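You operate a simulated robot arm through the tools that you are given. There is no shell and no other tool.

The job below is to be done with a simulated two-armed robot. You get a single attempt, and the scene is never put back.

## Task
Seat the dies by the pass card, then clamp the rail.
Fine: each die in the seat of the die bar that the card names.
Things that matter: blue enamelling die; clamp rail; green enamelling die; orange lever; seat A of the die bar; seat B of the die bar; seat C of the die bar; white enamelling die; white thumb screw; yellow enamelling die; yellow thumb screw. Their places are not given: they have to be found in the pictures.

It is judged by the outcome, as a careful person would: the job done as asked, and still so three seconds after it is handed in. It fails if anything else is knocked over, pushed out of place, dropped, spilled or broken.

## Robot
Two 7-joint arms with two-finger grippers on one trunk that stands fixed in place. Base frame: the origin is at the foot of the trunk, x ahead of it, y to its left, z up; the work surface is at about z = 0.84. Readings come in m, rad, newtons and seconds.
The left shoulder is at [0.045, 0.158, 1.105], the right one opposite. With the tool pointing down near the work surface each hand reaches from about 0.3 to 0.74 m from the base axis, measured 20 degrees to its own side. Payload 2.45 kg a hand.
Tool frame (each hand has its own): the origin (TCP) lies between the finger pads and is the grasp point; the fingertips stand 0.026 m ahead of it; z points along the fingers, y is the line along which they close. Largest opening 0.096 m; the body of the gripper starts 0.069 m behind the TCP.
Orientation is told as [roll, pitch, yaw] about the base's x, y, z axes, in that order, counted from this pose: with the fingers straight down and closing along the base's y, the tool's x points along the base's -x, its y along +y and its z along -z.

## Interface
- The arms move only by the tool play_rows. It takes "left_motion", "right_motion" or both (then of equal length, played together; a hand with none holds still); each is one flat list of numbers, 7 for each row, row after row: the shift along the base's x, y, z in m, then the turn, a rotation vector about the base's x, y, z in rad, then the finger opening in m, from 0 to 0.096. In form: [tx, ty, tz, wx, wy, wz, gripper, tx, ty, tz, wx, wy, wz, gripper, ...]. A call has 1 to 20 rows; each row is the pose to reach, as a shift and turn from the pose commanded when the call began. Each row takes 0.2 s and may step no farther than 0.05 m and 0.15 rad from the row before; otherwise, or with a gripper value out of range, the whole call is refused. A pose out of reach is approached as far as the arm can. The call stops where the force on the tool passes 40 N (or 10 N more than at its start, if that is more) or the arm is blocked; 0.2 s more then pass. Each finger halts on what it meets, pressing with about 36 N; the grip force reading is that of the motor and also rises with nothing between the fingers. The clock runs only during rows and for 0.2 s after the last one: add rows that repeat a pose to give the fingers time. The reply holds the time, the measured pose of the TCP, the force on the tool along the base axes, the opening and the grip force, in the units named above and with some noise, with the torque about the TCP (base axes, N m) and any sound that the robot's microphone picked up.
- Cameras (640 x 400 px; columns grow to the right, rows downward): "scene" is now at [0.1136, -0.0494, 1.5824]; the picture's right is [-0.60, -0.80, -0.00], its down [-0.60, 0.45, -0.66] and it looks along [0.53, -0.39, -0.75] (base axes); focal length 368 px, centre (320, 200). "left" rides on the left gripper at [0.082, -0.003, -0.098] in its tool frame; the picture's right is [0.04, 1.00, 0.00], its down [-0.73, 0.03, -0.68] and it looks along [-0.68, 0.03, 0.73] (tool axes); focal length 256 px, centre (320, 200). "right" rides on the right gripper at [0.082, 0.003, -0.098] in its tool frame; the picture's right is [-0.04, 1.00, 0.00], its down [-0.73, -0.03, -0.68] and it looks along [-0.68, -0.03, 0.73] (tool axes); focal length 256 px, centre (320, 200).
- capture(camera): a new picture of that camera. It takes no simulated time.
- lift_body(by): slides the trunk up (or, below 0, down) by that many m; the arms and the scene camera ride with it, the base frame stays. It gives what a move gives, with no picture.
- turn_head(pan, tilt): turns the head with the scene camera to pan (to the left, within 2.094 rad either way) and tilt (down, from -0.506 to 1.204), counted from straight ahead of the robot. It gives what a move gives.
- locate(camera, pixels): for up to 12 pixels [column, row] of the newest picture of that camera ("zoom" is the newest enlarged one), the place [x, y, z] in the base frame of the surface seen there, good to about 0.002 m. It takes no simulated time.
- enlarge(camera, box): a new picture of the part [left, top, right, bottom] of that camera's present view, enlarged. It takes no simulated time.
- finish_job(): hands the job in; it is judged then, once.

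Leave the grippers open and the arms clear of the work at the hand-in unless told otherwise.

The tools are called after "Emit:" as a command line: name --argument value ..., lists and objects as JSON in quotes. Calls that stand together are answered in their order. play_rows: Moves the arms, as the interface text tells. Its arguments: {"type":"object","properties":{"left_motion":{"type":"array","items":{"type":"number"}},"right_motion":{"type":"array","items":{"type":"number"}}},"required":[]} The other tools are called the same way: lift_body (by) slides the trunk up or down; turn_head (pan, tilt) turns the head that bears the scene camera; capture (camera) takes a picture; locate (camera, pixels) gives the place of the surface under pixels of a picture; enlarge (camera, box) takes an enlarged picture of a part of a camera's view; finish_job () hands the job in.

At the start:

```text
time_s: 0.0
left_tcp_pos: [0.4461, -0.0815, 1.1036]
left_tool_rot: [0.002, -0.001, 0.001]
left_wrist_force: [0.0, 0.1, -0.1]
left_wrist_torque: [0.02, 0.03, -0.01]
left_opening: 0.096
left_grasp_force: 0.1
right_tcp_pos: [0.434, -0.4563, 1.1175]
right_tool_rot: [0.001, 0.001, 0.0]
right_wrist_force: [-0.1, 1.2, 0.4]
right_wrist_torque: [0.01, 0.03, -0.03]
right_opening: 0.0962
right_grasp_force: 0.1
trunk travel left (down, up): [-0.275, 0.292]
head pan, tilt: [-0.642, 0.85]
```

scene: 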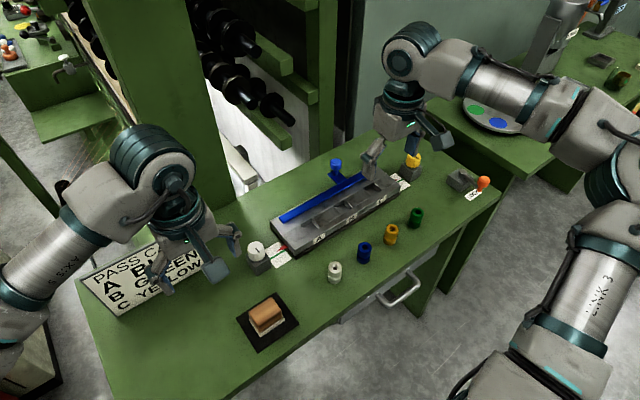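
right: 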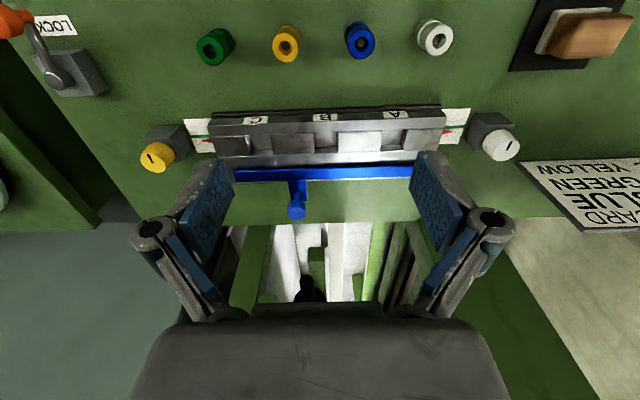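
left: 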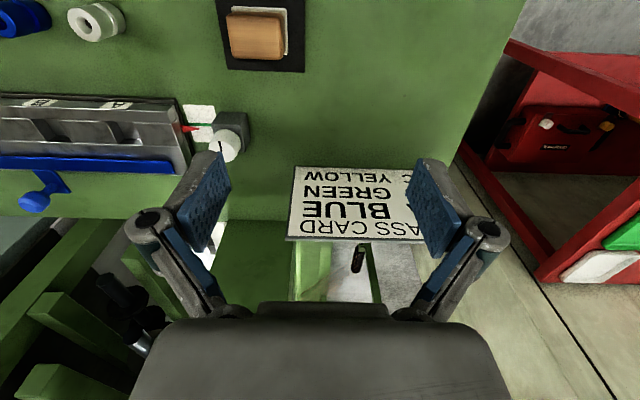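

The pass card is partly hidden by the left hand. It seems to say A BLUE, B GREEN, C YELLOW. I'll enlarge the card, the die bar and the lever area before I move anything.

Emit:
enlarge --camera "scene" --box '[70, 220, 270, 345]'

Emit:
enlarge --camera "scene" --box '[240, 140, 500, 302]'

Emit:
enlarge --camera "right" --box '[120, 80, 540, 240]'

Emit:
enlarge --camera "left" --box '[260, 150, 460, 275]'

```text
3.20 times, centred on (170, 282) of scene
```

zoom: 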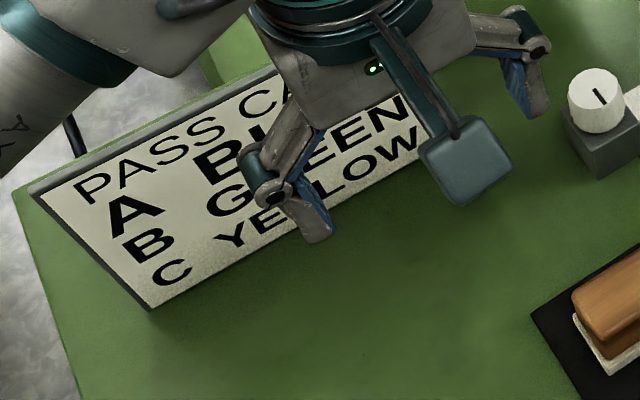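

```text
2.46 times, centred on (370, 221) of scene
```

zoom: 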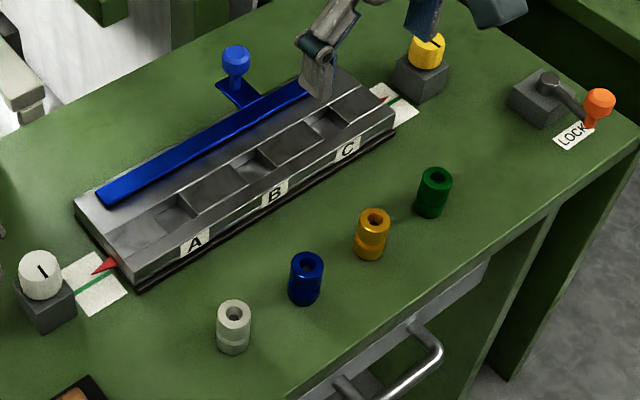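

```text
1.52 times, centred on (330, 160) of right
```

zoom: 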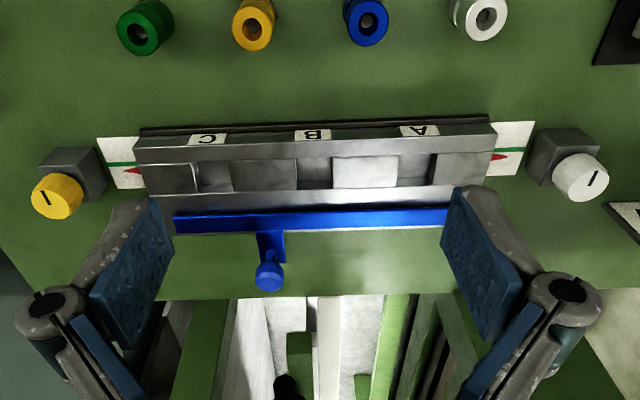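

```text
3.20 times, centred on (360, 212) of left
```

zoom: 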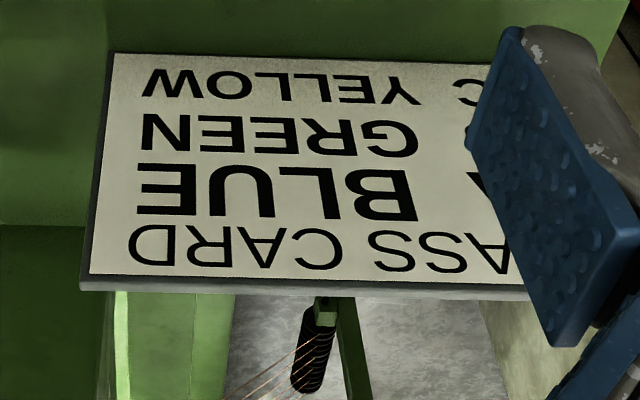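

The card reads A BLUE, B GREEN, C YELLOW, so the white die isn't used. Each end of the bar has a red pointer beside a green line, next to the two thumb screws. There is a blue rail with a knob, and an orange lever marked LOCK. I'll enlarge each of these and measure them.

Emit:
enlarge --camera "scene" --box '[235, 225, 315, 275]'

Emit:
enlarge --camera "scene" --box '[370, 145, 450, 195]'

Emit:
enlarge --camera "scene" --box '[430, 160, 510, 210]'

Emit:
locate --camera "scene" --pixels '[[335, 268], [364, 247], [391, 231], [416, 213], [256, 246], [413, 158], [484, 182], [461, 176], [336, 163], [281, 217], [360, 176], [268, 315]]'

Emit:
locate --camera "right" --pixels '[[214, 46], [286, 43], [360, 40], [436, 37], [159, 157], [503, 143], [297, 208], [240, 176], [410, 171], [10, 20], [60, 75], [204, 130]]'

```text
8.00 times, centred on (275, 250) of scene
```

zoom: 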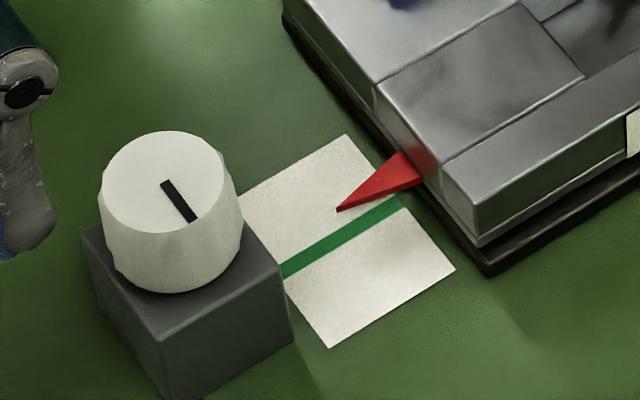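

```text
8.00 times, centred on (410, 170) of scene
```

zoom: 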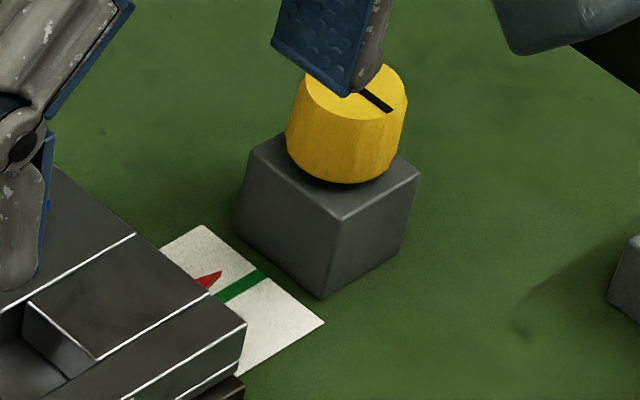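

```text
8.00 times, centred on (470, 185) of scene
```

zoom: 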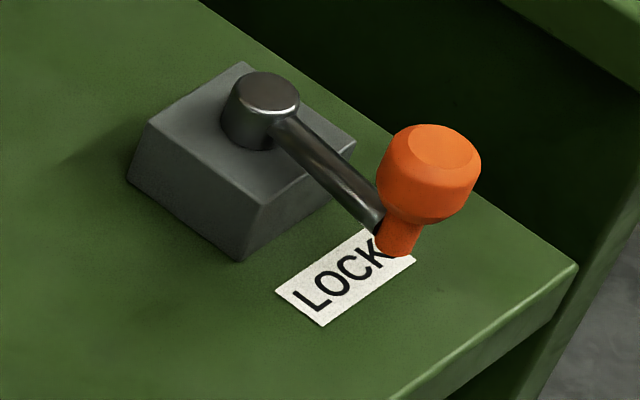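

```text
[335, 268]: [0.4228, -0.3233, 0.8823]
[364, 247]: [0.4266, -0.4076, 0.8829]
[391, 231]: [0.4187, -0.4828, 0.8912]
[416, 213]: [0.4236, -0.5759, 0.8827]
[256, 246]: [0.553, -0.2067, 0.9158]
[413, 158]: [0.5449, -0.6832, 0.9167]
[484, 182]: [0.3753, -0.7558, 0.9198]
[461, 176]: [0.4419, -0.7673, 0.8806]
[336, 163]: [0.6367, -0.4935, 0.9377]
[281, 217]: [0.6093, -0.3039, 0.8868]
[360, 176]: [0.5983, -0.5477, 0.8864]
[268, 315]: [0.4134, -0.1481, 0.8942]
```

```text
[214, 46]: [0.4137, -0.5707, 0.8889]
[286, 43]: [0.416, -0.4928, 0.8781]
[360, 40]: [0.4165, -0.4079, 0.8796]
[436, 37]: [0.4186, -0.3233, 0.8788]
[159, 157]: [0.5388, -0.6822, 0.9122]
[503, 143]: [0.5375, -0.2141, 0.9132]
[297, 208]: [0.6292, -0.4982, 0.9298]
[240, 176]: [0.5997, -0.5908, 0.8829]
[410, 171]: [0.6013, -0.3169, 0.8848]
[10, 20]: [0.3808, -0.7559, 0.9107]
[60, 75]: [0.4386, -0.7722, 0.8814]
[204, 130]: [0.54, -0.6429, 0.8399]
```

The dies stand in a row at x≈0.42, at y≈-0.323 (white), -0.408 (blue), -0.49 (yellow) and -0.574 (green). The pointers sit off the green lines at both ends. Next I'll look at the seats, the rail and the lever label more closely.

Emit:
enlarge --camera "right" --box '[200, 95, 460, 225]'

Emit:
locate --camera "right" --pixels '[[234, 144], [266, 145], [290, 144], [328, 142], [362, 140], [392, 140], [425, 138], [328, 126], [328, 158], [293, 158], [396, 157], [258, 160]]'

Emit:
enlarge --camera "scene" --box '[265, 150, 425, 250]'

Emit:
locate --camera "zoom" --pixels '[[150, 310], [240, 280], [300, 240], [360, 195], [410, 165], [470, 120], [530, 90], [330, 230], [80, 270], [345, 30], [300, 90], [210, 350]]'

```text
2.46 times, centred on (330, 160) of right
```

zoom: 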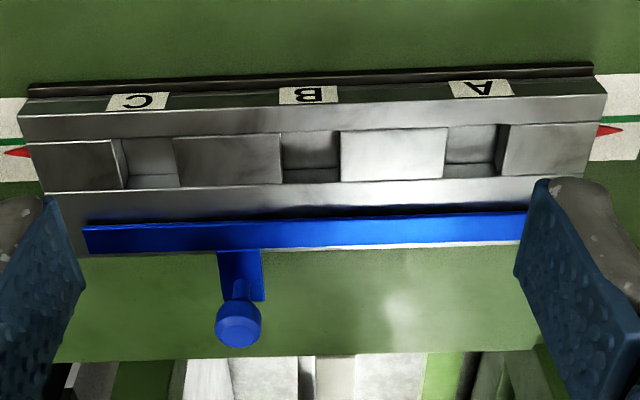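

```text
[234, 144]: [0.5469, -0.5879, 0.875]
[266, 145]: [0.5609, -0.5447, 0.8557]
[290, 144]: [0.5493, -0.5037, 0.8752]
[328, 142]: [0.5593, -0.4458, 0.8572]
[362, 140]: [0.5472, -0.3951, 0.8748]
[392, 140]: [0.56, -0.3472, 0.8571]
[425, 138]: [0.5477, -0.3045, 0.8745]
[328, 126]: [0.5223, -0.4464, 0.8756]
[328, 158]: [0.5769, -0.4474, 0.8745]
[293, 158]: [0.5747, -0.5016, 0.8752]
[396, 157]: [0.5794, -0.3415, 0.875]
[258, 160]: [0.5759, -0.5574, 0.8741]
```

```text
4.00 times, centred on (345, 200) of scene
```

zoom: 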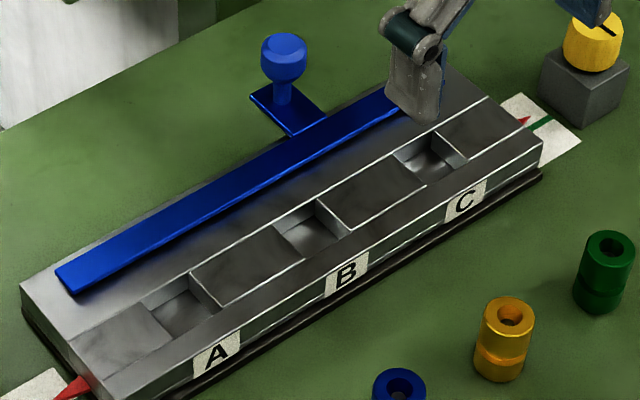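

```text
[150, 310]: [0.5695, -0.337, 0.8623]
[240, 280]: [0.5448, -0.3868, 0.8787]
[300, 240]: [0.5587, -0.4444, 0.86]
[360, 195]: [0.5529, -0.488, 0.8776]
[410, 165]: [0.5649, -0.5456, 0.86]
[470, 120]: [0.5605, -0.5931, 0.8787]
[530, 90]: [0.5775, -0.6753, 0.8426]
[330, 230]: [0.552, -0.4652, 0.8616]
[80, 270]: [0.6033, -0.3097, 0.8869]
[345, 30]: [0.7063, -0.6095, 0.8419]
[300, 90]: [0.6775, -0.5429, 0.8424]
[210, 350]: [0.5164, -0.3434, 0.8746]
```

The seats are pockets about 0.018 m deep, near y=-0.345 (A), -0.446 (B) and -0.546 (C). The bar top is at z≈0.875 and the pocket floor at about 0.857. Next I'll measure the pointers against the green lines, and the lever against its label.

Emit:
enlarge --camera "scene" --box '[260, 230, 308, 260]'

Emit:
locate --camera "zoom" --pixels '[[235, 280], [290, 255], [340, 195], [130, 330], [200, 300], [330, 260], [380, 400]]'

Emit:
enlarge --camera "right" --box '[140, 110, 220, 160]'

Emit:
enlarge --camera "right" --box '[435, 100, 515, 150]'

Emit:
enlarge --camera "right" --box '[0, 0, 112, 70]'

```text
13.33 times, centred on (284, 245) of scene
```

zoom: 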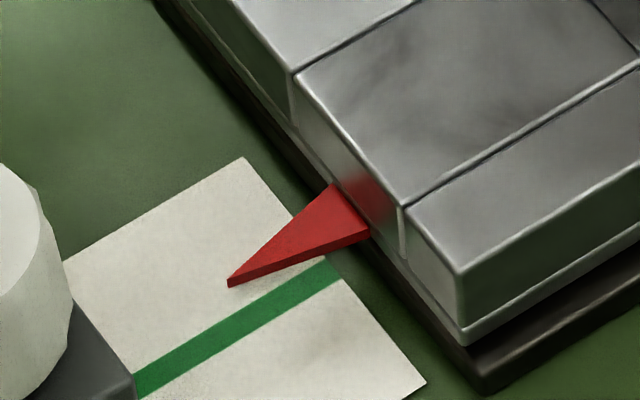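

```text
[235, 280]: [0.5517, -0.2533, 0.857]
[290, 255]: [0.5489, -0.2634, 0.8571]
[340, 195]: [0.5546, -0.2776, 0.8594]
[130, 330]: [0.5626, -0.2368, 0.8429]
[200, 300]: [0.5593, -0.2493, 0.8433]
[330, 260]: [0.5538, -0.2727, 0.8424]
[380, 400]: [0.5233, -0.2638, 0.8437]
```

```text
8.00 times, centred on (180, 135) of right
```

zoom: 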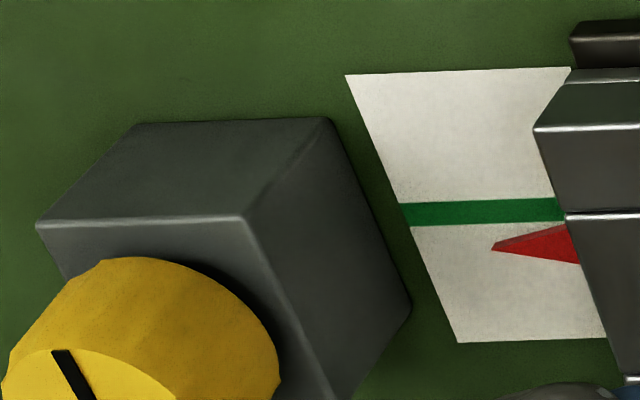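

```text
8.00 times, centred on (475, 125) of right
```

zoom: 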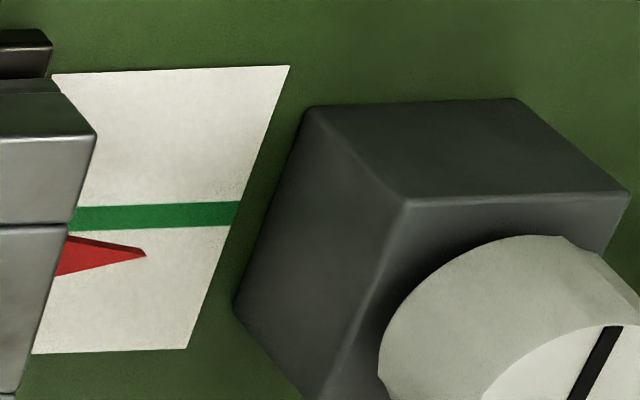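

```text
5.71 times, centred on (56, 35) of right
```

zoom: 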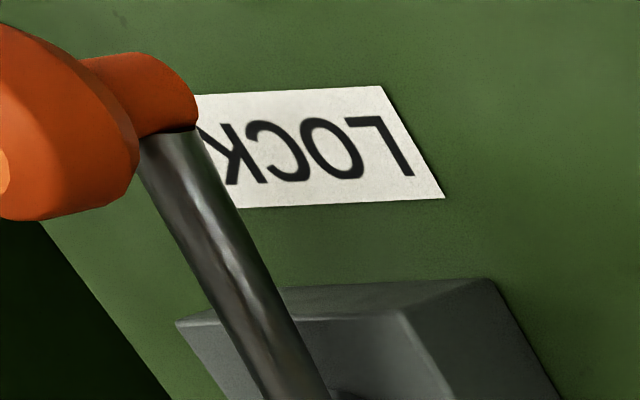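

The pointers stand about 15 mm above the cards, so parallax can make an aligned pointer look offset. I'll locate several pixels on the green lines and the pointer tips to check.

Emit:
enlarge --camera "right" --box '[435, 100, 515, 150]'

Emit:
locate --camera "zoom" --pixels '[[100, 217], [140, 215], [180, 214], [220, 212], [140, 254], [120, 250], [90, 255], [100, 100], [150, 330], [180, 100], [100, 330], [220, 130]]'

Emit:
enlarge --camera "right" --box '[140, 110, 220, 160]'

Emit:
locate --camera "zoom" --pixels '[[420, 213], [450, 212], [480, 212], [520, 210], [500, 247], [520, 247], [550, 247], [570, 245], [450, 100], [500, 320], [400, 90], [560, 330]]'

```text
8.00 times, centred on (475, 125) of right
```

zoom: 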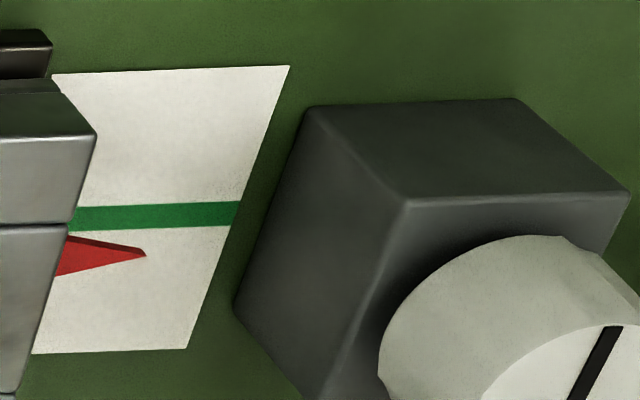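

```text
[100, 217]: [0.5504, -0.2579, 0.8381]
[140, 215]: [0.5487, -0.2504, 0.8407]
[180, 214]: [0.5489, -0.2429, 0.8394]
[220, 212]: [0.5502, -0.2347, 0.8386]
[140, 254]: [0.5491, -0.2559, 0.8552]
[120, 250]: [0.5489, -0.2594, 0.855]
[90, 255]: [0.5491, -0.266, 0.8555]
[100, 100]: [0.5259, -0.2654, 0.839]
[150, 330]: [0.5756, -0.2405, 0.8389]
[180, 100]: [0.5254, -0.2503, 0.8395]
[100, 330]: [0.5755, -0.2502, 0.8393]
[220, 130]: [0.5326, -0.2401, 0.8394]
```

```text
8.00 times, centred on (180, 135) of right
```

zoom: 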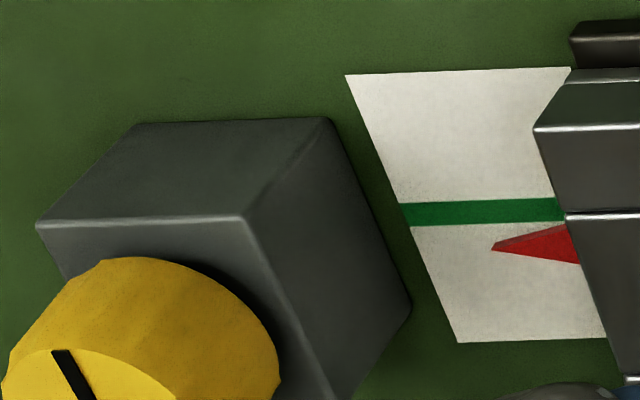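

```text
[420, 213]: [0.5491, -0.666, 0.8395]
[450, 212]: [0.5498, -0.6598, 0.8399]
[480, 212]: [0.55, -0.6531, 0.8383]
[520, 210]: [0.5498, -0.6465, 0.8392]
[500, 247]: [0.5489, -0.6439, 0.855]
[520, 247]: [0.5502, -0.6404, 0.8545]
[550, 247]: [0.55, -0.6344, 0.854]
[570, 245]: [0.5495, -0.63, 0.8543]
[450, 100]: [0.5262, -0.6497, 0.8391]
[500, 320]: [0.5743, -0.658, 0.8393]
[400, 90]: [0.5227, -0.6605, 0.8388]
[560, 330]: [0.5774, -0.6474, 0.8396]
```

Once parallax is taken into account, both pointers are on the green lines: tips at x≈0.549–0.550, lines at x≈0.5495. The bar is already aligned and I shouldn't disturb it. Next is the lever label and the shape of the lever.

Emit:
locate --camera "right" --pixels '[[56, 25], [72, 30], [42, 27], [40, 50], [35, 35], [20, 15], [5, 25], [30, 17], [75, 60], [55, 75], [85, 90], [48, 60]]'

Emit:
enlarge --camera "right" --box '[190, 10, 318, 90]'

Emit:
enlarge --camera "right" --box '[330, 10, 458, 90]'

Emit:
enlarge --camera "scene" --box '[310, 200, 438, 280]'

```text
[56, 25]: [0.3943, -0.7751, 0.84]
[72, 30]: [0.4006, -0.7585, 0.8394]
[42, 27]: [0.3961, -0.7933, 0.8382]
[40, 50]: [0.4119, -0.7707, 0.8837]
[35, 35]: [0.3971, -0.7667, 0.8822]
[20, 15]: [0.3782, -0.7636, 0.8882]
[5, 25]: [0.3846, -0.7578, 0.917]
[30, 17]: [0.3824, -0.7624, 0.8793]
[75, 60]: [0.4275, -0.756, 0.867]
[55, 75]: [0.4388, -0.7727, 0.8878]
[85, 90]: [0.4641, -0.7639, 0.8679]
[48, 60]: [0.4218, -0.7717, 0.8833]
```

```text
5.00 times, centred on (254, 50) of right
```

zoom: 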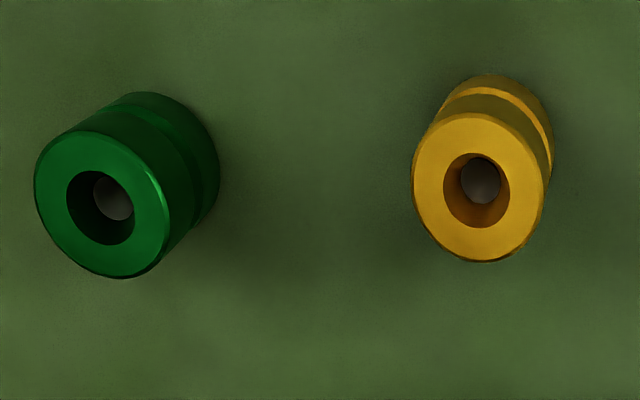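

```text
5.00 times, centred on (394, 50) of right
```

zoom: 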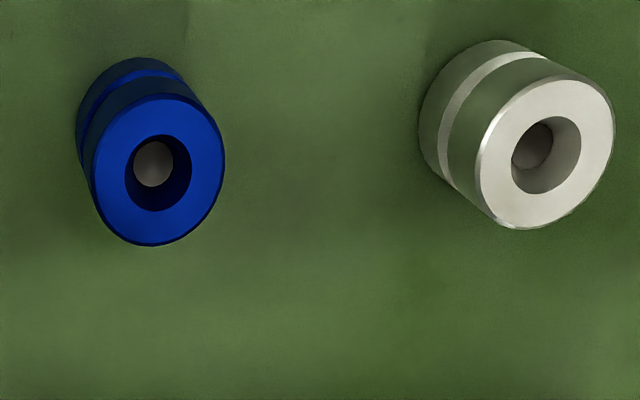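

```text
5.00 times, centred on (374, 240) of scene
```

zoom: 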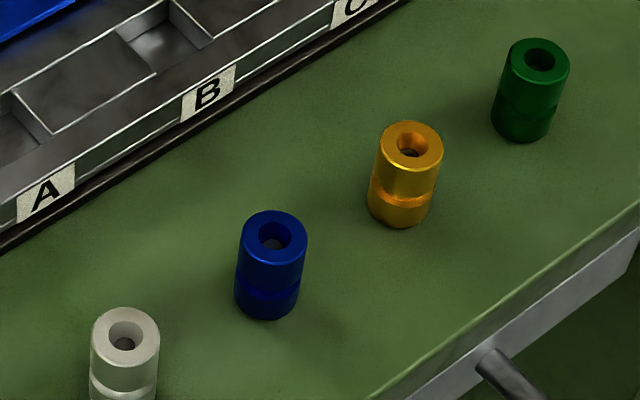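

All the dies stand upright with the groove low on the body. The lever points along -x from its pivot at [0.438,-0.772] and passes over the LOCK label at [0.395,-0.775]. I'll lower the right hand to z≈1.0, still well above everything, to get a closer look at the seats, the rail and the dies with its wrist camera.

Emit:
play_rows --right_motion '[0, 0, -0.04, 0, 0, 0, 0.096, 0, 0, -0.08, 0, 0, 0, 0.096, 0, 0, -0.11, 0, 0, 0, 0.096]'

Emit:
capture --camera "right"

Emit:
capture --camera "scene"

```text
time_s: 0.8
left_tcp_pos: [0.4429, -0.0803, 1.1054]
left_tool_rot: [-0.001, -0.001, 0.0]
left_wrist_force: [-1.2, -0.7, 0.9]
left_wrist_torque: [0.0, 0.0, 0.02]
left_opening: 0.096
left_grasp_force: 0.2
right_tcp_pos: [0.4319, -0.4512, 1.0108]
right_tool_rot: [0.0, -0.002, 0.001]
right_wrist_force: [0.5, 0.1, 1.4]
right_wrist_torque: [-0.01, -0.03, 0.02]
right_opening: 0.0957
right_grasp_force: 0.1
trunk travel left (down, up): [-0.275, 0.292]
head pan, tilt: [-0.642, 0.85]
```

```text
taken
```

right: 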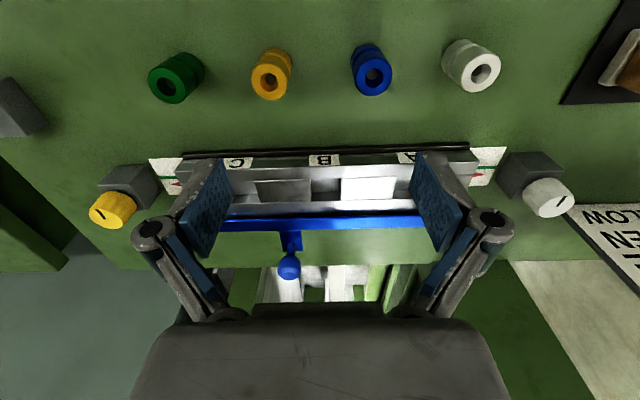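

```text
taken
```

scene: 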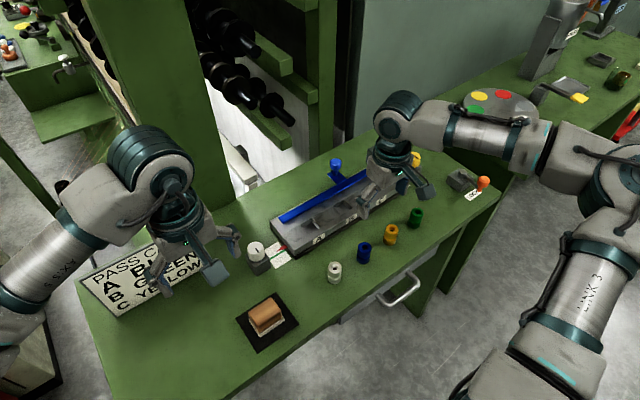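

The view is closer now. I'll enlarge the dies and seats and measure die diameters, rim positions and pocket edges.

Emit:
enlarge --camera "right" --box '[340, 30, 420, 110]'

Emit:
locate --camera "right" --pixels '[[372, 64], [363, 76], [382, 76], [372, 90], [359, 76], [388, 76], [366, 50], [270, 64], [270, 93], [255, 80], [284, 80], [277, 54]]'

Emit:
locate --camera "right" --pixels '[[168, 66], [165, 96], [151, 82], [181, 84], [484, 54], [484, 84], [470, 70], [498, 70], [165, 83], [372, 77], [270, 80], [484, 69]]'

Emit:
enlarge --camera "right" --box '[225, 145, 425, 270]'

```text
5.00 times, centred on (380, 70) of right
```

zoom: 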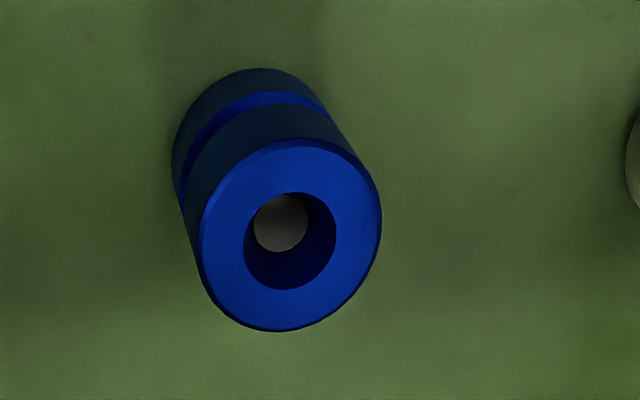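

```text
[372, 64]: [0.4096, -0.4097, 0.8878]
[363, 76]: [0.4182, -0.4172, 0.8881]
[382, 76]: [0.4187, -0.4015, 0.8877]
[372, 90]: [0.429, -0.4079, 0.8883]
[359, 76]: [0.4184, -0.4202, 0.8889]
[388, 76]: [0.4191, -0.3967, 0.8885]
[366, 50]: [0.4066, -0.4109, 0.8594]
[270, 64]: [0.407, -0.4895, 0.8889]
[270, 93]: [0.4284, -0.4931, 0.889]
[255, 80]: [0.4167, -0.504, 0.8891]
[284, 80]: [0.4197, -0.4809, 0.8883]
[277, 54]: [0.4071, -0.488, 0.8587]
```

```text
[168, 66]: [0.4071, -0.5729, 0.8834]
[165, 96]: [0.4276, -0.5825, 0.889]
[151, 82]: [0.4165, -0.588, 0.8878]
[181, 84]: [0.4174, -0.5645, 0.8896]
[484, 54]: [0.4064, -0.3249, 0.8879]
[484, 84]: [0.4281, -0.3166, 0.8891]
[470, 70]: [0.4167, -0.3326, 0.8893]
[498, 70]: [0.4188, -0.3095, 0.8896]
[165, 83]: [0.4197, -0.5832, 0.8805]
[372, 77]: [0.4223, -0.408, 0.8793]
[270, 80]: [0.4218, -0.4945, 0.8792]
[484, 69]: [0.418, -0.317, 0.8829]
```

```text
3.20 times, centred on (325, 208) of right
```

zoom: 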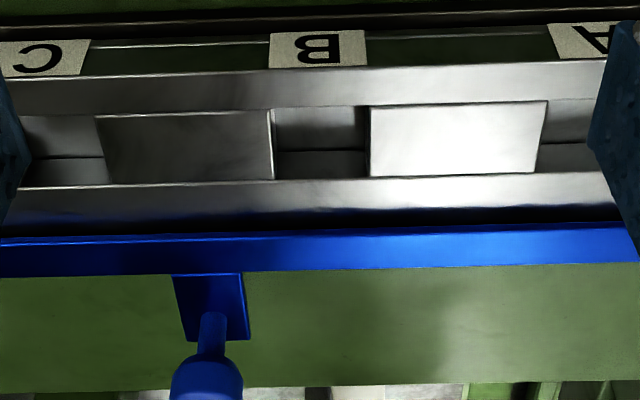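

The dies are about 0.030 m across, with tops at z≈0.8885. From this zoom I'll locate the edges of pocket B and the rail edges.

Emit:
locate --camera "zoom" --pixels '[[320, 102], [320, 112], [320, 145], [320, 165], [320, 176], [320, 184], [266, 140], [284, 140], [356, 140], [376, 140], [320, 225], [320, 262]]'

Emit:
locate --camera "zoom" --pixels '[[210, 285], [240, 335], [205, 380], [320, 75], [320, 62], [60, 130], [60, 170], [100, 150], [570, 130], [570, 160], [540, 150], [320, 210]]'

```text
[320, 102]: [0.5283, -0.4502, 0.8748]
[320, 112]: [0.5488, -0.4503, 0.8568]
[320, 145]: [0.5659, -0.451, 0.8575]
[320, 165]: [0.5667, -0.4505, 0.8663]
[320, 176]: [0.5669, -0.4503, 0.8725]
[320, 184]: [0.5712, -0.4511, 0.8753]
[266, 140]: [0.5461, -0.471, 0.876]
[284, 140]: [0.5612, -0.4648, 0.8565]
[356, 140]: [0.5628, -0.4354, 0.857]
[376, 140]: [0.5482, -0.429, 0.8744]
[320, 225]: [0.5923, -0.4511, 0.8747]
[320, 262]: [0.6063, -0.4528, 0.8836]
```

```text
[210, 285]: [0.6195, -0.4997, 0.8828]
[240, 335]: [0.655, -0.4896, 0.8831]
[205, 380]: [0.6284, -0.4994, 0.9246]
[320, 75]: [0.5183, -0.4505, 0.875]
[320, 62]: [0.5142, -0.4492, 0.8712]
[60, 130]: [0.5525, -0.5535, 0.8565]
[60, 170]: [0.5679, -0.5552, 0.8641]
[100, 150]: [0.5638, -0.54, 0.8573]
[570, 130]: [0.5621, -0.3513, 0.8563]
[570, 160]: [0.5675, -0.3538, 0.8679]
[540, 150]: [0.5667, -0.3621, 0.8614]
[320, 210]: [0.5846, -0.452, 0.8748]
```

Pocket B spans x≈0.531–0.567 and y≈-0.468 to -0.432, so its centre is (0.549,-0.450). That puts A at about y=-0.350 and C at about y=-0.550. The rail's front edge is at x≈0.594, at the height of the die grooves. Blue goes to A first, so I'll move the right hand above the blue die at (0.419,-0.408). The readings are noisy, so I'll average several.

Emit:
play_rows --right_motion '[-0.007, 0.023, -0.02, 0, 0, 0, 0.08, -0.014, 0.046, -0.04, 0, 0, 0, 0.06, -0.014, 0.046, -0.04, 0, 0, 0, 0.06]'

Emit:
play_rows --right_motion '[0, 0, 0, 0, 0, 0, 0.06]'

Emit:
play_rows --right_motion '[0, 0, 0, 0, 0, 0, 0.06]'

Emit:
play_rows --right_motion '[0, 0, 0, 0, 0, 0, 0.06]'

Emit:
capture --camera "right"

Emit:
capture --camera "scene"

```text
time_s: 1.6
left_tcp_pos: [0.4425, -0.0806, 1.1066]
left_tool_rot: [0.0, -0.003, -0.001]
left_wrist_force: [0.5, -0.8, -0.2]
left_wrist_torque: [-0.04, 0.02, 0.0]
left_opening: 0.096
left_grasp_force: 0.0
right_tcp_pos: [0.4171, -0.4056, 0.9679]
right_tool_rot: [-0.002, -0.002, 0.0]
right_wrist_force: [0.4, -0.3, 0.1]
right_wrist_torque: [0.01, 0.0, -0.01]
right_opening: 0.0598
right_grasp_force: 0.0
trunk travel left (down, up): [-0.275, 0.292]
head pan, tilt: [-0.642, 0.85]
```

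```text
time_s: 2.0
left_tcp_pos: [0.443, -0.0791, 1.1053]
left_tool_rot: [-0.004, -0.001, 0.0]
left_wrist_force: [0.1, -0.7, -0.7]
left_wrist_torque: [-0.04, 0.04, 0.01]
left_opening: 0.0957
left_grasp_force: 0.1
right_tcp_pos: [0.4174, -0.405, 0.9688]
right_tool_rot: [0.002, -0.001, 0.0]
right_wrist_force: [-0.2, 0.4, -0.1]
right_wrist_torque: [0.01, 0.01, 0.0]
right_opening: 0.0599
right_grasp_force: 0.0
trunk travel left (down, up): [-0.275, 0.292]
head pan, tilt: [-0.642, 0.85]
```

```text
time_s: 2.4
left_tcp_pos: [0.4424, -0.079, 1.1064]
left_tool_rot: [-0.002, -0.003, -0.001]
left_wrist_force: [0.2, -0.6, -0.2]
left_wrist_torque: [-0.04, 0.01, -0.01]
left_opening: 0.0959
left_grasp_force: 0.0
right_tcp_pos: [0.4168, -0.4053, 0.9694]
right_tool_rot: [-0.002, -0.001, 0.001]
right_wrist_force: [0.0, 0.1, 0.4]
right_wrist_torque: [0.02, 0.03, -0.01]
right_opening: 0.0601
right_grasp_force: 0.2
trunk travel left (down, up): [-0.275, 0.292]
head pan, tilt: [-0.642, 0.85]
```

```text
time_s: 2.8
left_tcp_pos: [0.4428, -0.0792, 1.1073]
left_tool_rot: [-0.002, -0.001, 0.001]
left_wrist_force: [0.4, -0.5, 0.0]
left_wrist_torque: [-0.01, -0.01, 0.02]
left_opening: 0.0957
left_grasp_force: 0.1
right_tcp_pos: [0.4166, -0.4065, 0.9696]
right_tool_rot: [-0.001, -0.003, -0.001]
right_wrist_force: [-0.7, 0.1, -0.2]
right_wrist_torque: [0.01, -0.04, 0.03]
right_opening: 0.0599
right_grasp_force: 0.0
trunk travel left (down, up): [-0.275, 0.292]
head pan, tilt: [-0.642, 0.85]
```

```text
taken
```

right: 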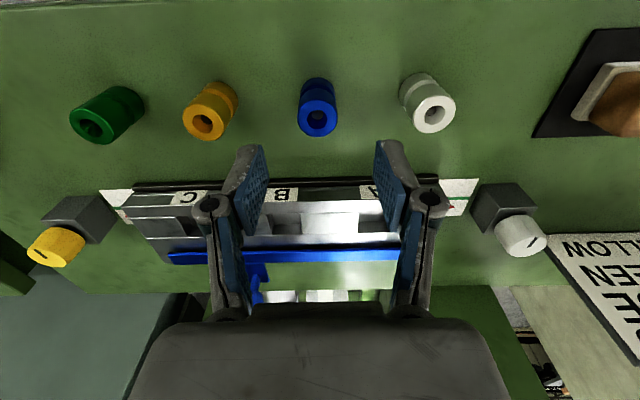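

```text
taken
```

scene: 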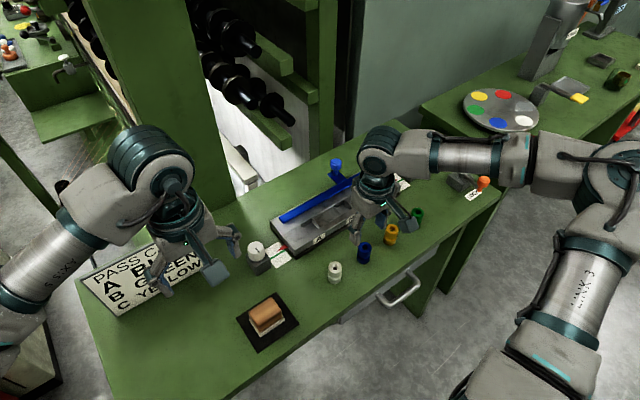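

The hand is at about (0.417,-0.4056,0.969). I'll measure the blue die's rim again from this view to centre the grasp.

Emit:
enlarge --camera "right" --box '[278, 60, 358, 150]'

Emit:
enlarge --camera "right" --box '[286, 70, 350, 110]'

```text
4.44 times, centred on (318, 105) of right
```

zoom: 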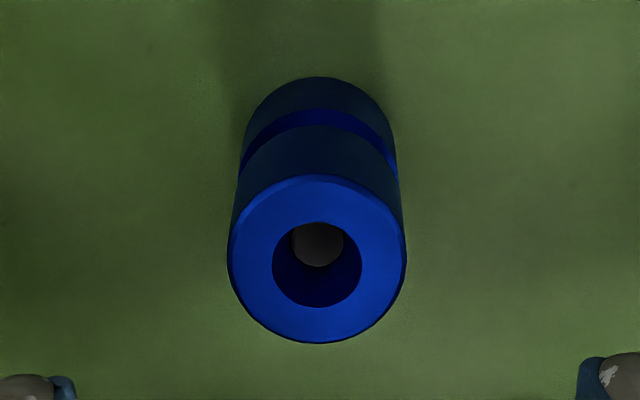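

```text
10.00 times, centred on (318, 90) of right
```

zoom: 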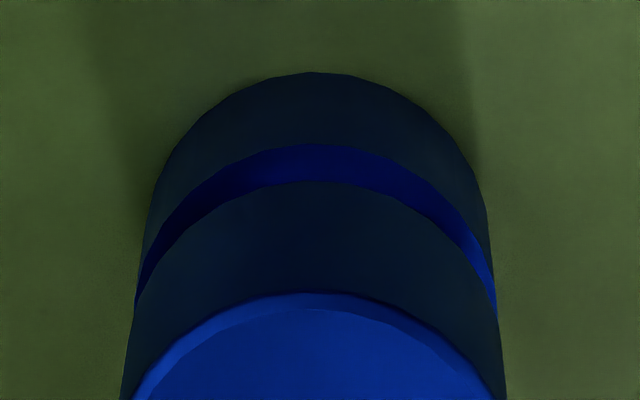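

Emit:
locate --camera "zoom" --pixels '[[315, 78], [315, 110], [315, 138], [315, 150], [315, 175], [315, 188], [315, 240], [315, 285], [315, 305], [150, 260], [480, 260], [315, 60]]'

Emit:
locate --camera "right" --pixels '[[318, 104], [318, 135], [300, 118], [335, 118], [309, 118], [326, 118], [318, 108], [318, 131]]'

```text
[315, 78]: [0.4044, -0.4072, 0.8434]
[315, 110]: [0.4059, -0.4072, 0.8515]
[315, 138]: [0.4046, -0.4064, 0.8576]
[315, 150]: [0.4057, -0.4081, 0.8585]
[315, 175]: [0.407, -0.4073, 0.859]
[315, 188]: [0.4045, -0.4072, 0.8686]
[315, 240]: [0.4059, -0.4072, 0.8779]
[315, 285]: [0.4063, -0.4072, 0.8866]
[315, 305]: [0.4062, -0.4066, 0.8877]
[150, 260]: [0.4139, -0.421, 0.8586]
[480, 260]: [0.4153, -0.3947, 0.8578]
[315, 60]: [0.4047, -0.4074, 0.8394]
```

```text
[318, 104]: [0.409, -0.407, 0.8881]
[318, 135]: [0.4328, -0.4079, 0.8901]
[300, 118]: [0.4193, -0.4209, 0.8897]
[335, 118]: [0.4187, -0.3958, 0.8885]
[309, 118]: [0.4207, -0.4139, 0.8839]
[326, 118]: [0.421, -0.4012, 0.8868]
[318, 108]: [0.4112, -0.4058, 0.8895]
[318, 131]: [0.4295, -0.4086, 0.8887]
```

The groove on the die lies 0.0185–0.0275 m above its base. In a pocket that matches the rail's height, so the rail must slide into the grooves and the dies must sit fully down. The blue die's centre is (0.4195,-0.4078). I'll descend over it to TCP z≈0.890.

Emit:
play_rows --right_motion '[0.0025, -0.002, -0.03, 0, 0, 0, 0.06, 0.0025, -0.002, -0.06, 0, 0, 0, 0.06, 0.0025, -0.002, -0.079, 0, 0, 0, 0.06, 0.0025, -0.002, -0.079, 0, 0, 0, 0.06]'

Emit:
capture --camera "right"

Emit:
capture --camera "scene"

```text
time_s: 3.8
left_tcp_pos: [0.4419, -0.0792, 1.1064]
left_tool_rot: [-0.001, -0.002, -0.001]
left_wrist_force: [0.6, 0.5, -0.8]
left_wrist_torque: [-0.02, -0.02, -0.01]
left_opening: 0.096
left_grasp_force: 0.0
right_tcp_pos: [0.4193, -0.4076, 0.8906]
right_tool_rot: [-0.003, -0.002, -0.001]
right_wrist_force: [0.2, -0.8, 0.8]
right_wrist_torque: [0.02, -0.01, 0.01]
right_opening: 0.0597
right_grasp_force: 0.0
trunk travel left (down, up): [-0.275, 0.292]
head pan, tilt: [-0.642, 0.85]
```

```text
taken
```

right: 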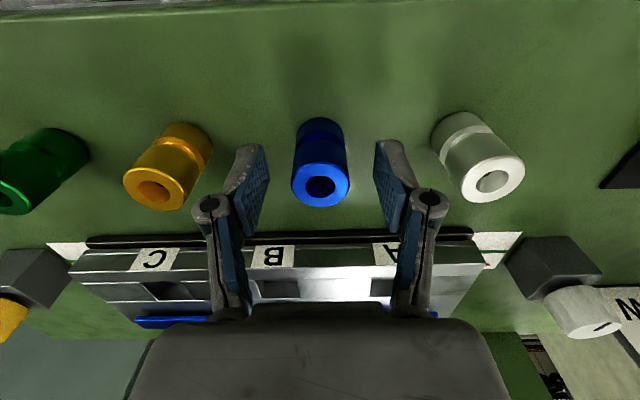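

```text
taken
```

scene: 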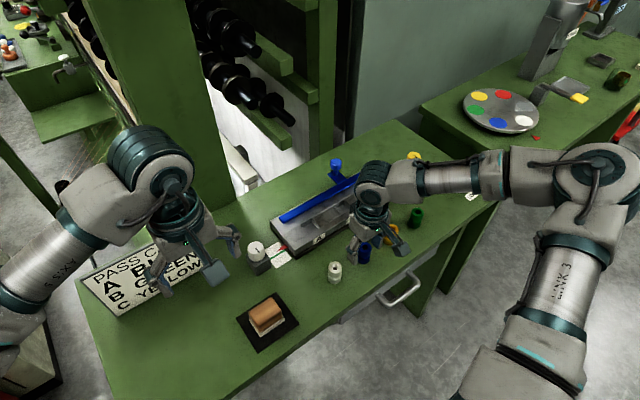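

The blue die is centred between the pads, at column 320 with the pads at about 255 and 385. Closing on it now.

Emit:
play_rows --right_motion '[0, 0, 0, 0, 0, 0, 0.045, 0, 0, 0, 0, 0, 0, 0.03, 0, 0, 0, 0, 0, 0, 0.022, 0, 0, 0, 0, 0, 0, 0.022]'

Emit:
capture --camera "right"

```text
time_s: 4.8
left_tcp_pos: [0.4416, -0.0787, 1.1056]
left_tool_rot: [-0.002, -0.001, 0.001]
left_wrist_force: [0.1, -0.8, -0.3]
left_wrist_torque: [0.02, -0.01, 0.03]
left_opening: 0.0961
left_grasp_force: 0.1
right_tcp_pos: [0.418, -0.4083, 0.891]
right_tool_rot: [-0.003, -0.002, -0.001]
right_wrist_force: [0.3, 0.3, -0.2]
right_wrist_torque: [-0.01, 0.0, -0.03]
right_opening: 0.0281
right_grasp_force: 36.4
trunk travel left (down, up): [-0.275, 0.292]
head pan, tilt: [-0.642, 0.85]
```

```text
taken
```

right: 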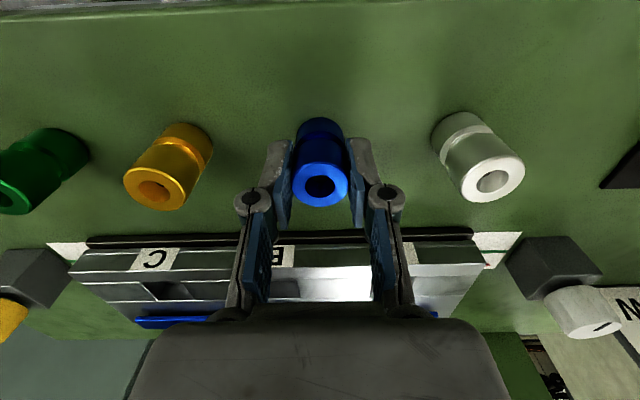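

The grip is firm: opening 0.028 m, force 36 N. I'll lift the die 0.07 m and carry it over seat A at (0.549,-0.350), staying high to check alignment before I lower it.

Emit:
play_rows --right_motion '[0, 0, 0.035, 0, 0, 0, 0.022, 0, 0, 0.07, 0, 0, 0, 0.022, 0.0325, 0.0145, 0.07, 0, 0, 0, 0.022, 0.065, 0.029, 0.07, 0, 0, 0, 0.022, 0.0975, 0.0435, 0.07, 0, 0, 0, 0.022, 0.13, 0.058, 0.07, 0, 0, 0, 0.022, 0.13, 0.058, 0.07, 0, 0, 0, 0.022]'

Emit:
play_rows --right_motion '[0, 0, 0, 0, 0, 0, 0.022]'

Emit:
capture --camera "right"

Emit:
capture --camera "scene"

```text
time_s: 6.4
left_tcp_pos: [0.442, -0.0793, 1.1075]
left_tool_rot: [-0.001, -0.003, 0.002]
left_wrist_force: [-1.5, 0.3, 0.1]
left_wrist_torque: [-0.02, -0.03, -0.01]
left_opening: 0.0959
left_grasp_force: 0.2
right_tcp_pos: [0.5491, -0.3504, 0.9594]
right_tool_rot: [0.0, -0.003, -0.001]
right_wrist_force: [-1.0, 0.4, -0.3]
right_wrist_torque: [0.01, 0.0, 0.0]
right_opening: 0.0285
right_grasp_force: 36.0
trunk travel left (down, up): [-0.275, 0.292]
head pan, tilt: [-0.642, 0.85]
```

```text
time_s: 6.8
left_tcp_pos: [0.4431, -0.0794, 1.1057]
left_tool_rot: [-0.002, -0.003, 0.0]
left_wrist_force: [-0.7, 0.8, 0.2]
left_wrist_torque: [0.02, -0.02, -0.04]
left_opening: 0.0961
left_grasp_force: 0.1
right_tcp_pos: [0.5492, -0.3502, 0.9594]
right_tool_rot: [0.0, -0.002, -0.002]
right_wrist_force: [0.4, 0.1, -0.1]
right_wrist_torque: [0.0, 0.01, 0.01]
right_opening: 0.0284
right_grasp_force: 36.2
trunk travel left (down, up): [-0.275, 0.292]
head pan, tilt: [-0.642, 0.85]
```

```text
taken
```

right: 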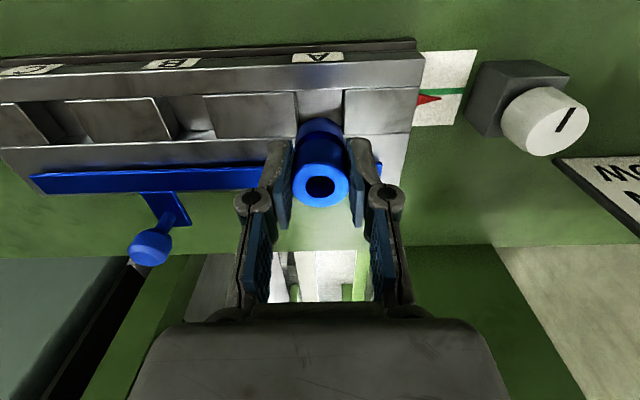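

```text
taken
```

scene: 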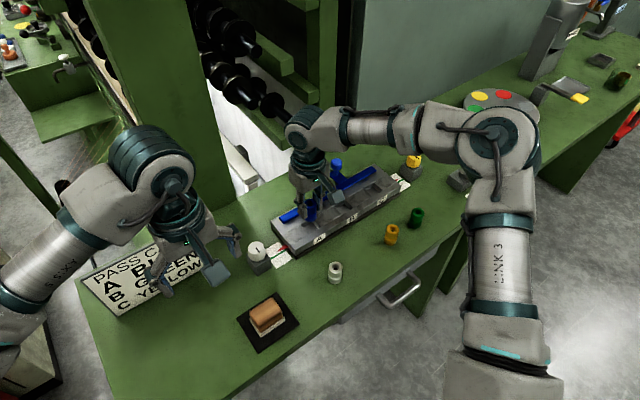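

I'm above seat A, and the pocket is visible around (320,105). I'll measure its edges to line up the die precisely.

Emit:
enlarge --camera "right" --box '[256, 50, 384, 130]'

Emit:
locate --camera "zoom" --pixels '[[190, 230], [205, 230], [215, 230], [225, 230], [410, 230], [420, 230], [432, 230], [445, 230], [320, 185], [320, 192], [320, 200], [250, 240]]'

```text
5.00 times, centred on (320, 90) of right
```

zoom: 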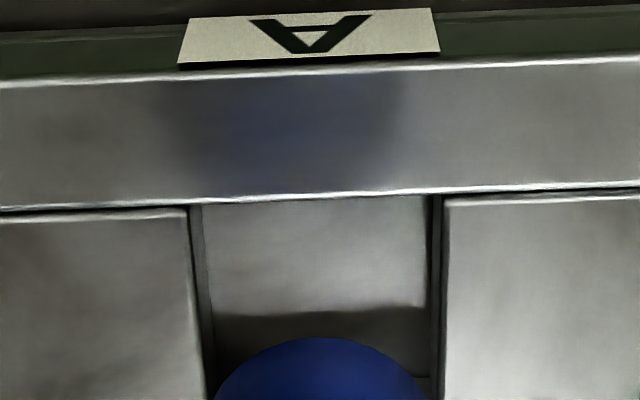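

```text
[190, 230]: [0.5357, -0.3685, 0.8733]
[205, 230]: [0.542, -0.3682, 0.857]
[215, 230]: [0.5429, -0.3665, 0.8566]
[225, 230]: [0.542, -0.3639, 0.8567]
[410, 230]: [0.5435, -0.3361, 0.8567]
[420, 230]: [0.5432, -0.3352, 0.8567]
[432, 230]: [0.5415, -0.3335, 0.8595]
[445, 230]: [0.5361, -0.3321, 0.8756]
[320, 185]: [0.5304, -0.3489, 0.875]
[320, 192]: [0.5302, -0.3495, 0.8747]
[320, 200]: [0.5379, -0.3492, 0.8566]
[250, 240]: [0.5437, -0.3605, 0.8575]
```

Pocket A spans y -0.368 to -0.333 and x 0.531 to 0.567, so its centre is (0.549,-0.3505). The hand matches that within a millimetre. I'll lower in small steps toward seated, which is TCP z≈0.9077, and watch the force.

Emit:
play_rows --right_motion '[0, 0, -0.02, 0, 0, 0, 0.022, 0, 0, -0.035, 0, 0, 0, 0.022, 0, 0, -0.043, 0, 0, 0, 0.022, 0, 0, -0.048, 0, 0, 0, 0.022, 0, 0, -0.05, 0, 0, 0, 0.022]'

Emit:
capture --camera "right"

Emit:
enlarge --camera "right" --box '[256, 90, 384, 230]'

```text
time_s: 8.0
left_tcp_pos: [0.4422, -0.0791, 1.1056]
left_tool_rot: [-0.001, 0.0, 0.001]
left_wrist_force: [-1.0, 0.6, -0.1]
left_wrist_torque: [0.06, -0.03, -0.05]
left_opening: 0.0962
left_grasp_force: 0.1
right_tcp_pos: [0.549, -0.3499, 0.9098]
right_tool_rot: [-0.003, -0.001, -0.002]
right_wrist_force: [0.2, 0.2, -1.8]
right_wrist_torque: [0.01, -0.05, -0.02]
right_opening: 0.0282
right_grasp_force: 36.1
trunk travel left (down, up): [-0.275, 0.292]
head pan, tilt: [-0.642, 0.85]
```

```text
taken
```

right: 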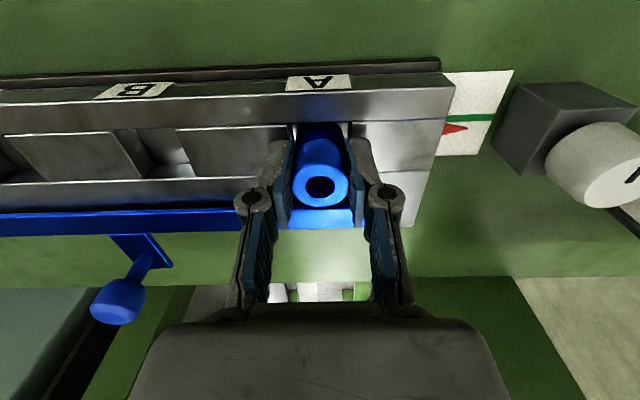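

```text
2.86 times, centred on (320, 160) of right
```

zoom: 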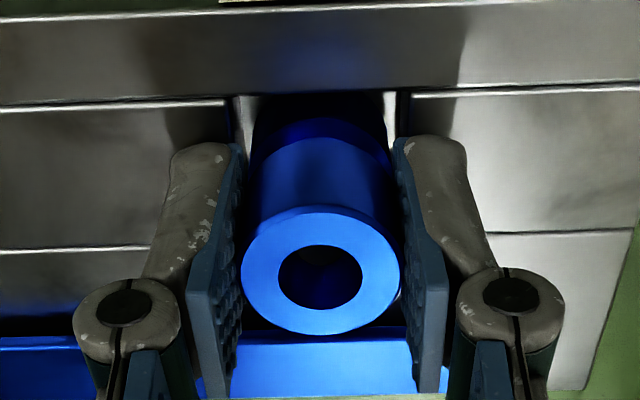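

The die is inside the pocket with about 2 mm left to go. I'll continue in 1 mm steps until it touches the floor.

Emit:
play_rows --right_motion '[0, 0, -0.001, 0, 0, 0, 0.022, 0, 0, -0.002, 0, 0, 0, 0.022]'

Emit:
play_rows --right_motion '[0, 0, -0.0007, 0, 0, 0, 0.022]'

```text
time_s: 8.6
left_tcp_pos: [0.442, -0.0797, 1.1058]
left_tool_rot: [-0.002, -0.003, 0.0]
left_wrist_force: [0.3, 0.0, -0.3]
left_wrist_torque: [-0.04, -0.01, -0.03]
left_opening: 0.0962
left_grasp_force: 0.0
right_tcp_pos: [0.5485, -0.3507, 0.9082]
right_tool_rot: [-0.001, -0.001, 0.0]
right_wrist_force: [0.0, 0.3, -1.2]
right_wrist_torque: [0.02, 0.03, 0.01]
right_opening: 0.0281
right_grasp_force: 36.1
trunk travel left (down, up): [-0.275, 0.292]
head pan, tilt: [-0.642, 0.85]
```

```text
time_s: 9.0
left_tcp_pos: [0.4415, -0.0787, 1.1056]
left_tool_rot: [-0.004, -0.003, 0.001]
left_wrist_force: [-0.1, 0.2, -0.1]
left_wrist_torque: [0.01, 0.0, 0.0]
left_opening: 0.0959
left_grasp_force: 0.1
right_tcp_pos: [0.5475, -0.3506, 0.9084]
right_tool_rot: [-0.001, -0.002, 0.0]
right_wrist_force: [-0.6, -0.5, 1.7]
right_wrist_torque: [-0.01, 0.02, 0.03]
right_opening: 0.0285
right_grasp_force: 35.8
trunk travel left (down, up): [-0.275, 0.292]
head pan, tilt: [-0.642, 0.85]
```

Emit:
play_rows --right_motion '[0, 0, -0.0007, 0, 0, 0, 0.022]'

Emit:
play_rows --right_motion '[0, 0, -0.0005, 0, 0, 0, 0.022]'

```text
time_s: 9.4
left_tcp_pos: [0.4413, -0.0782, 1.1073]
left_tool_rot: [-0.002, -0.005, 0.001]
left_wrist_force: [0.6, 0.4, -0.1]
left_wrist_torque: [-0.01, 0.0, -0.01]
left_opening: 0.096
left_grasp_force: 0.1
right_tcp_pos: [0.5478, -0.3504, 0.9075]
right_tool_rot: [-0.001, -0.003, 0.0]
right_wrist_force: [-1.0, -2.5, 7.0]
right_wrist_torque: [-0.08, 0.02, 0.02]
right_opening: 0.028
right_grasp_force: 36.0
trunk travel left (down, up): [-0.275, 0.292]
head pan, tilt: [-0.642, 0.85]
```

```text
time_s: 9.8
left_tcp_pos: [0.4403, -0.079, 1.1064]
left_tool_rot: [-0.001, -0.002, 0.0]
left_wrist_force: [-0.1, 0.4, 0.3]
left_wrist_torque: [-0.02, 0.0, 0.0]
left_opening: 0.0959
left_grasp_force: 0.1
right_tcp_pos: [0.5478, -0.3497, 0.9087]
right_tool_rot: [-0.002, -0.004, 0.0]
right_wrist_force: [-0.8, -3.1, 13.0]
right_wrist_torque: [-0.15, 0.04, 0.0]
right_opening: 0.0282
right_grasp_force: 35.5
trunk travel left (down, up): [-0.275, 0.292]
head pan, tilt: [-0.642, 0.85]
```

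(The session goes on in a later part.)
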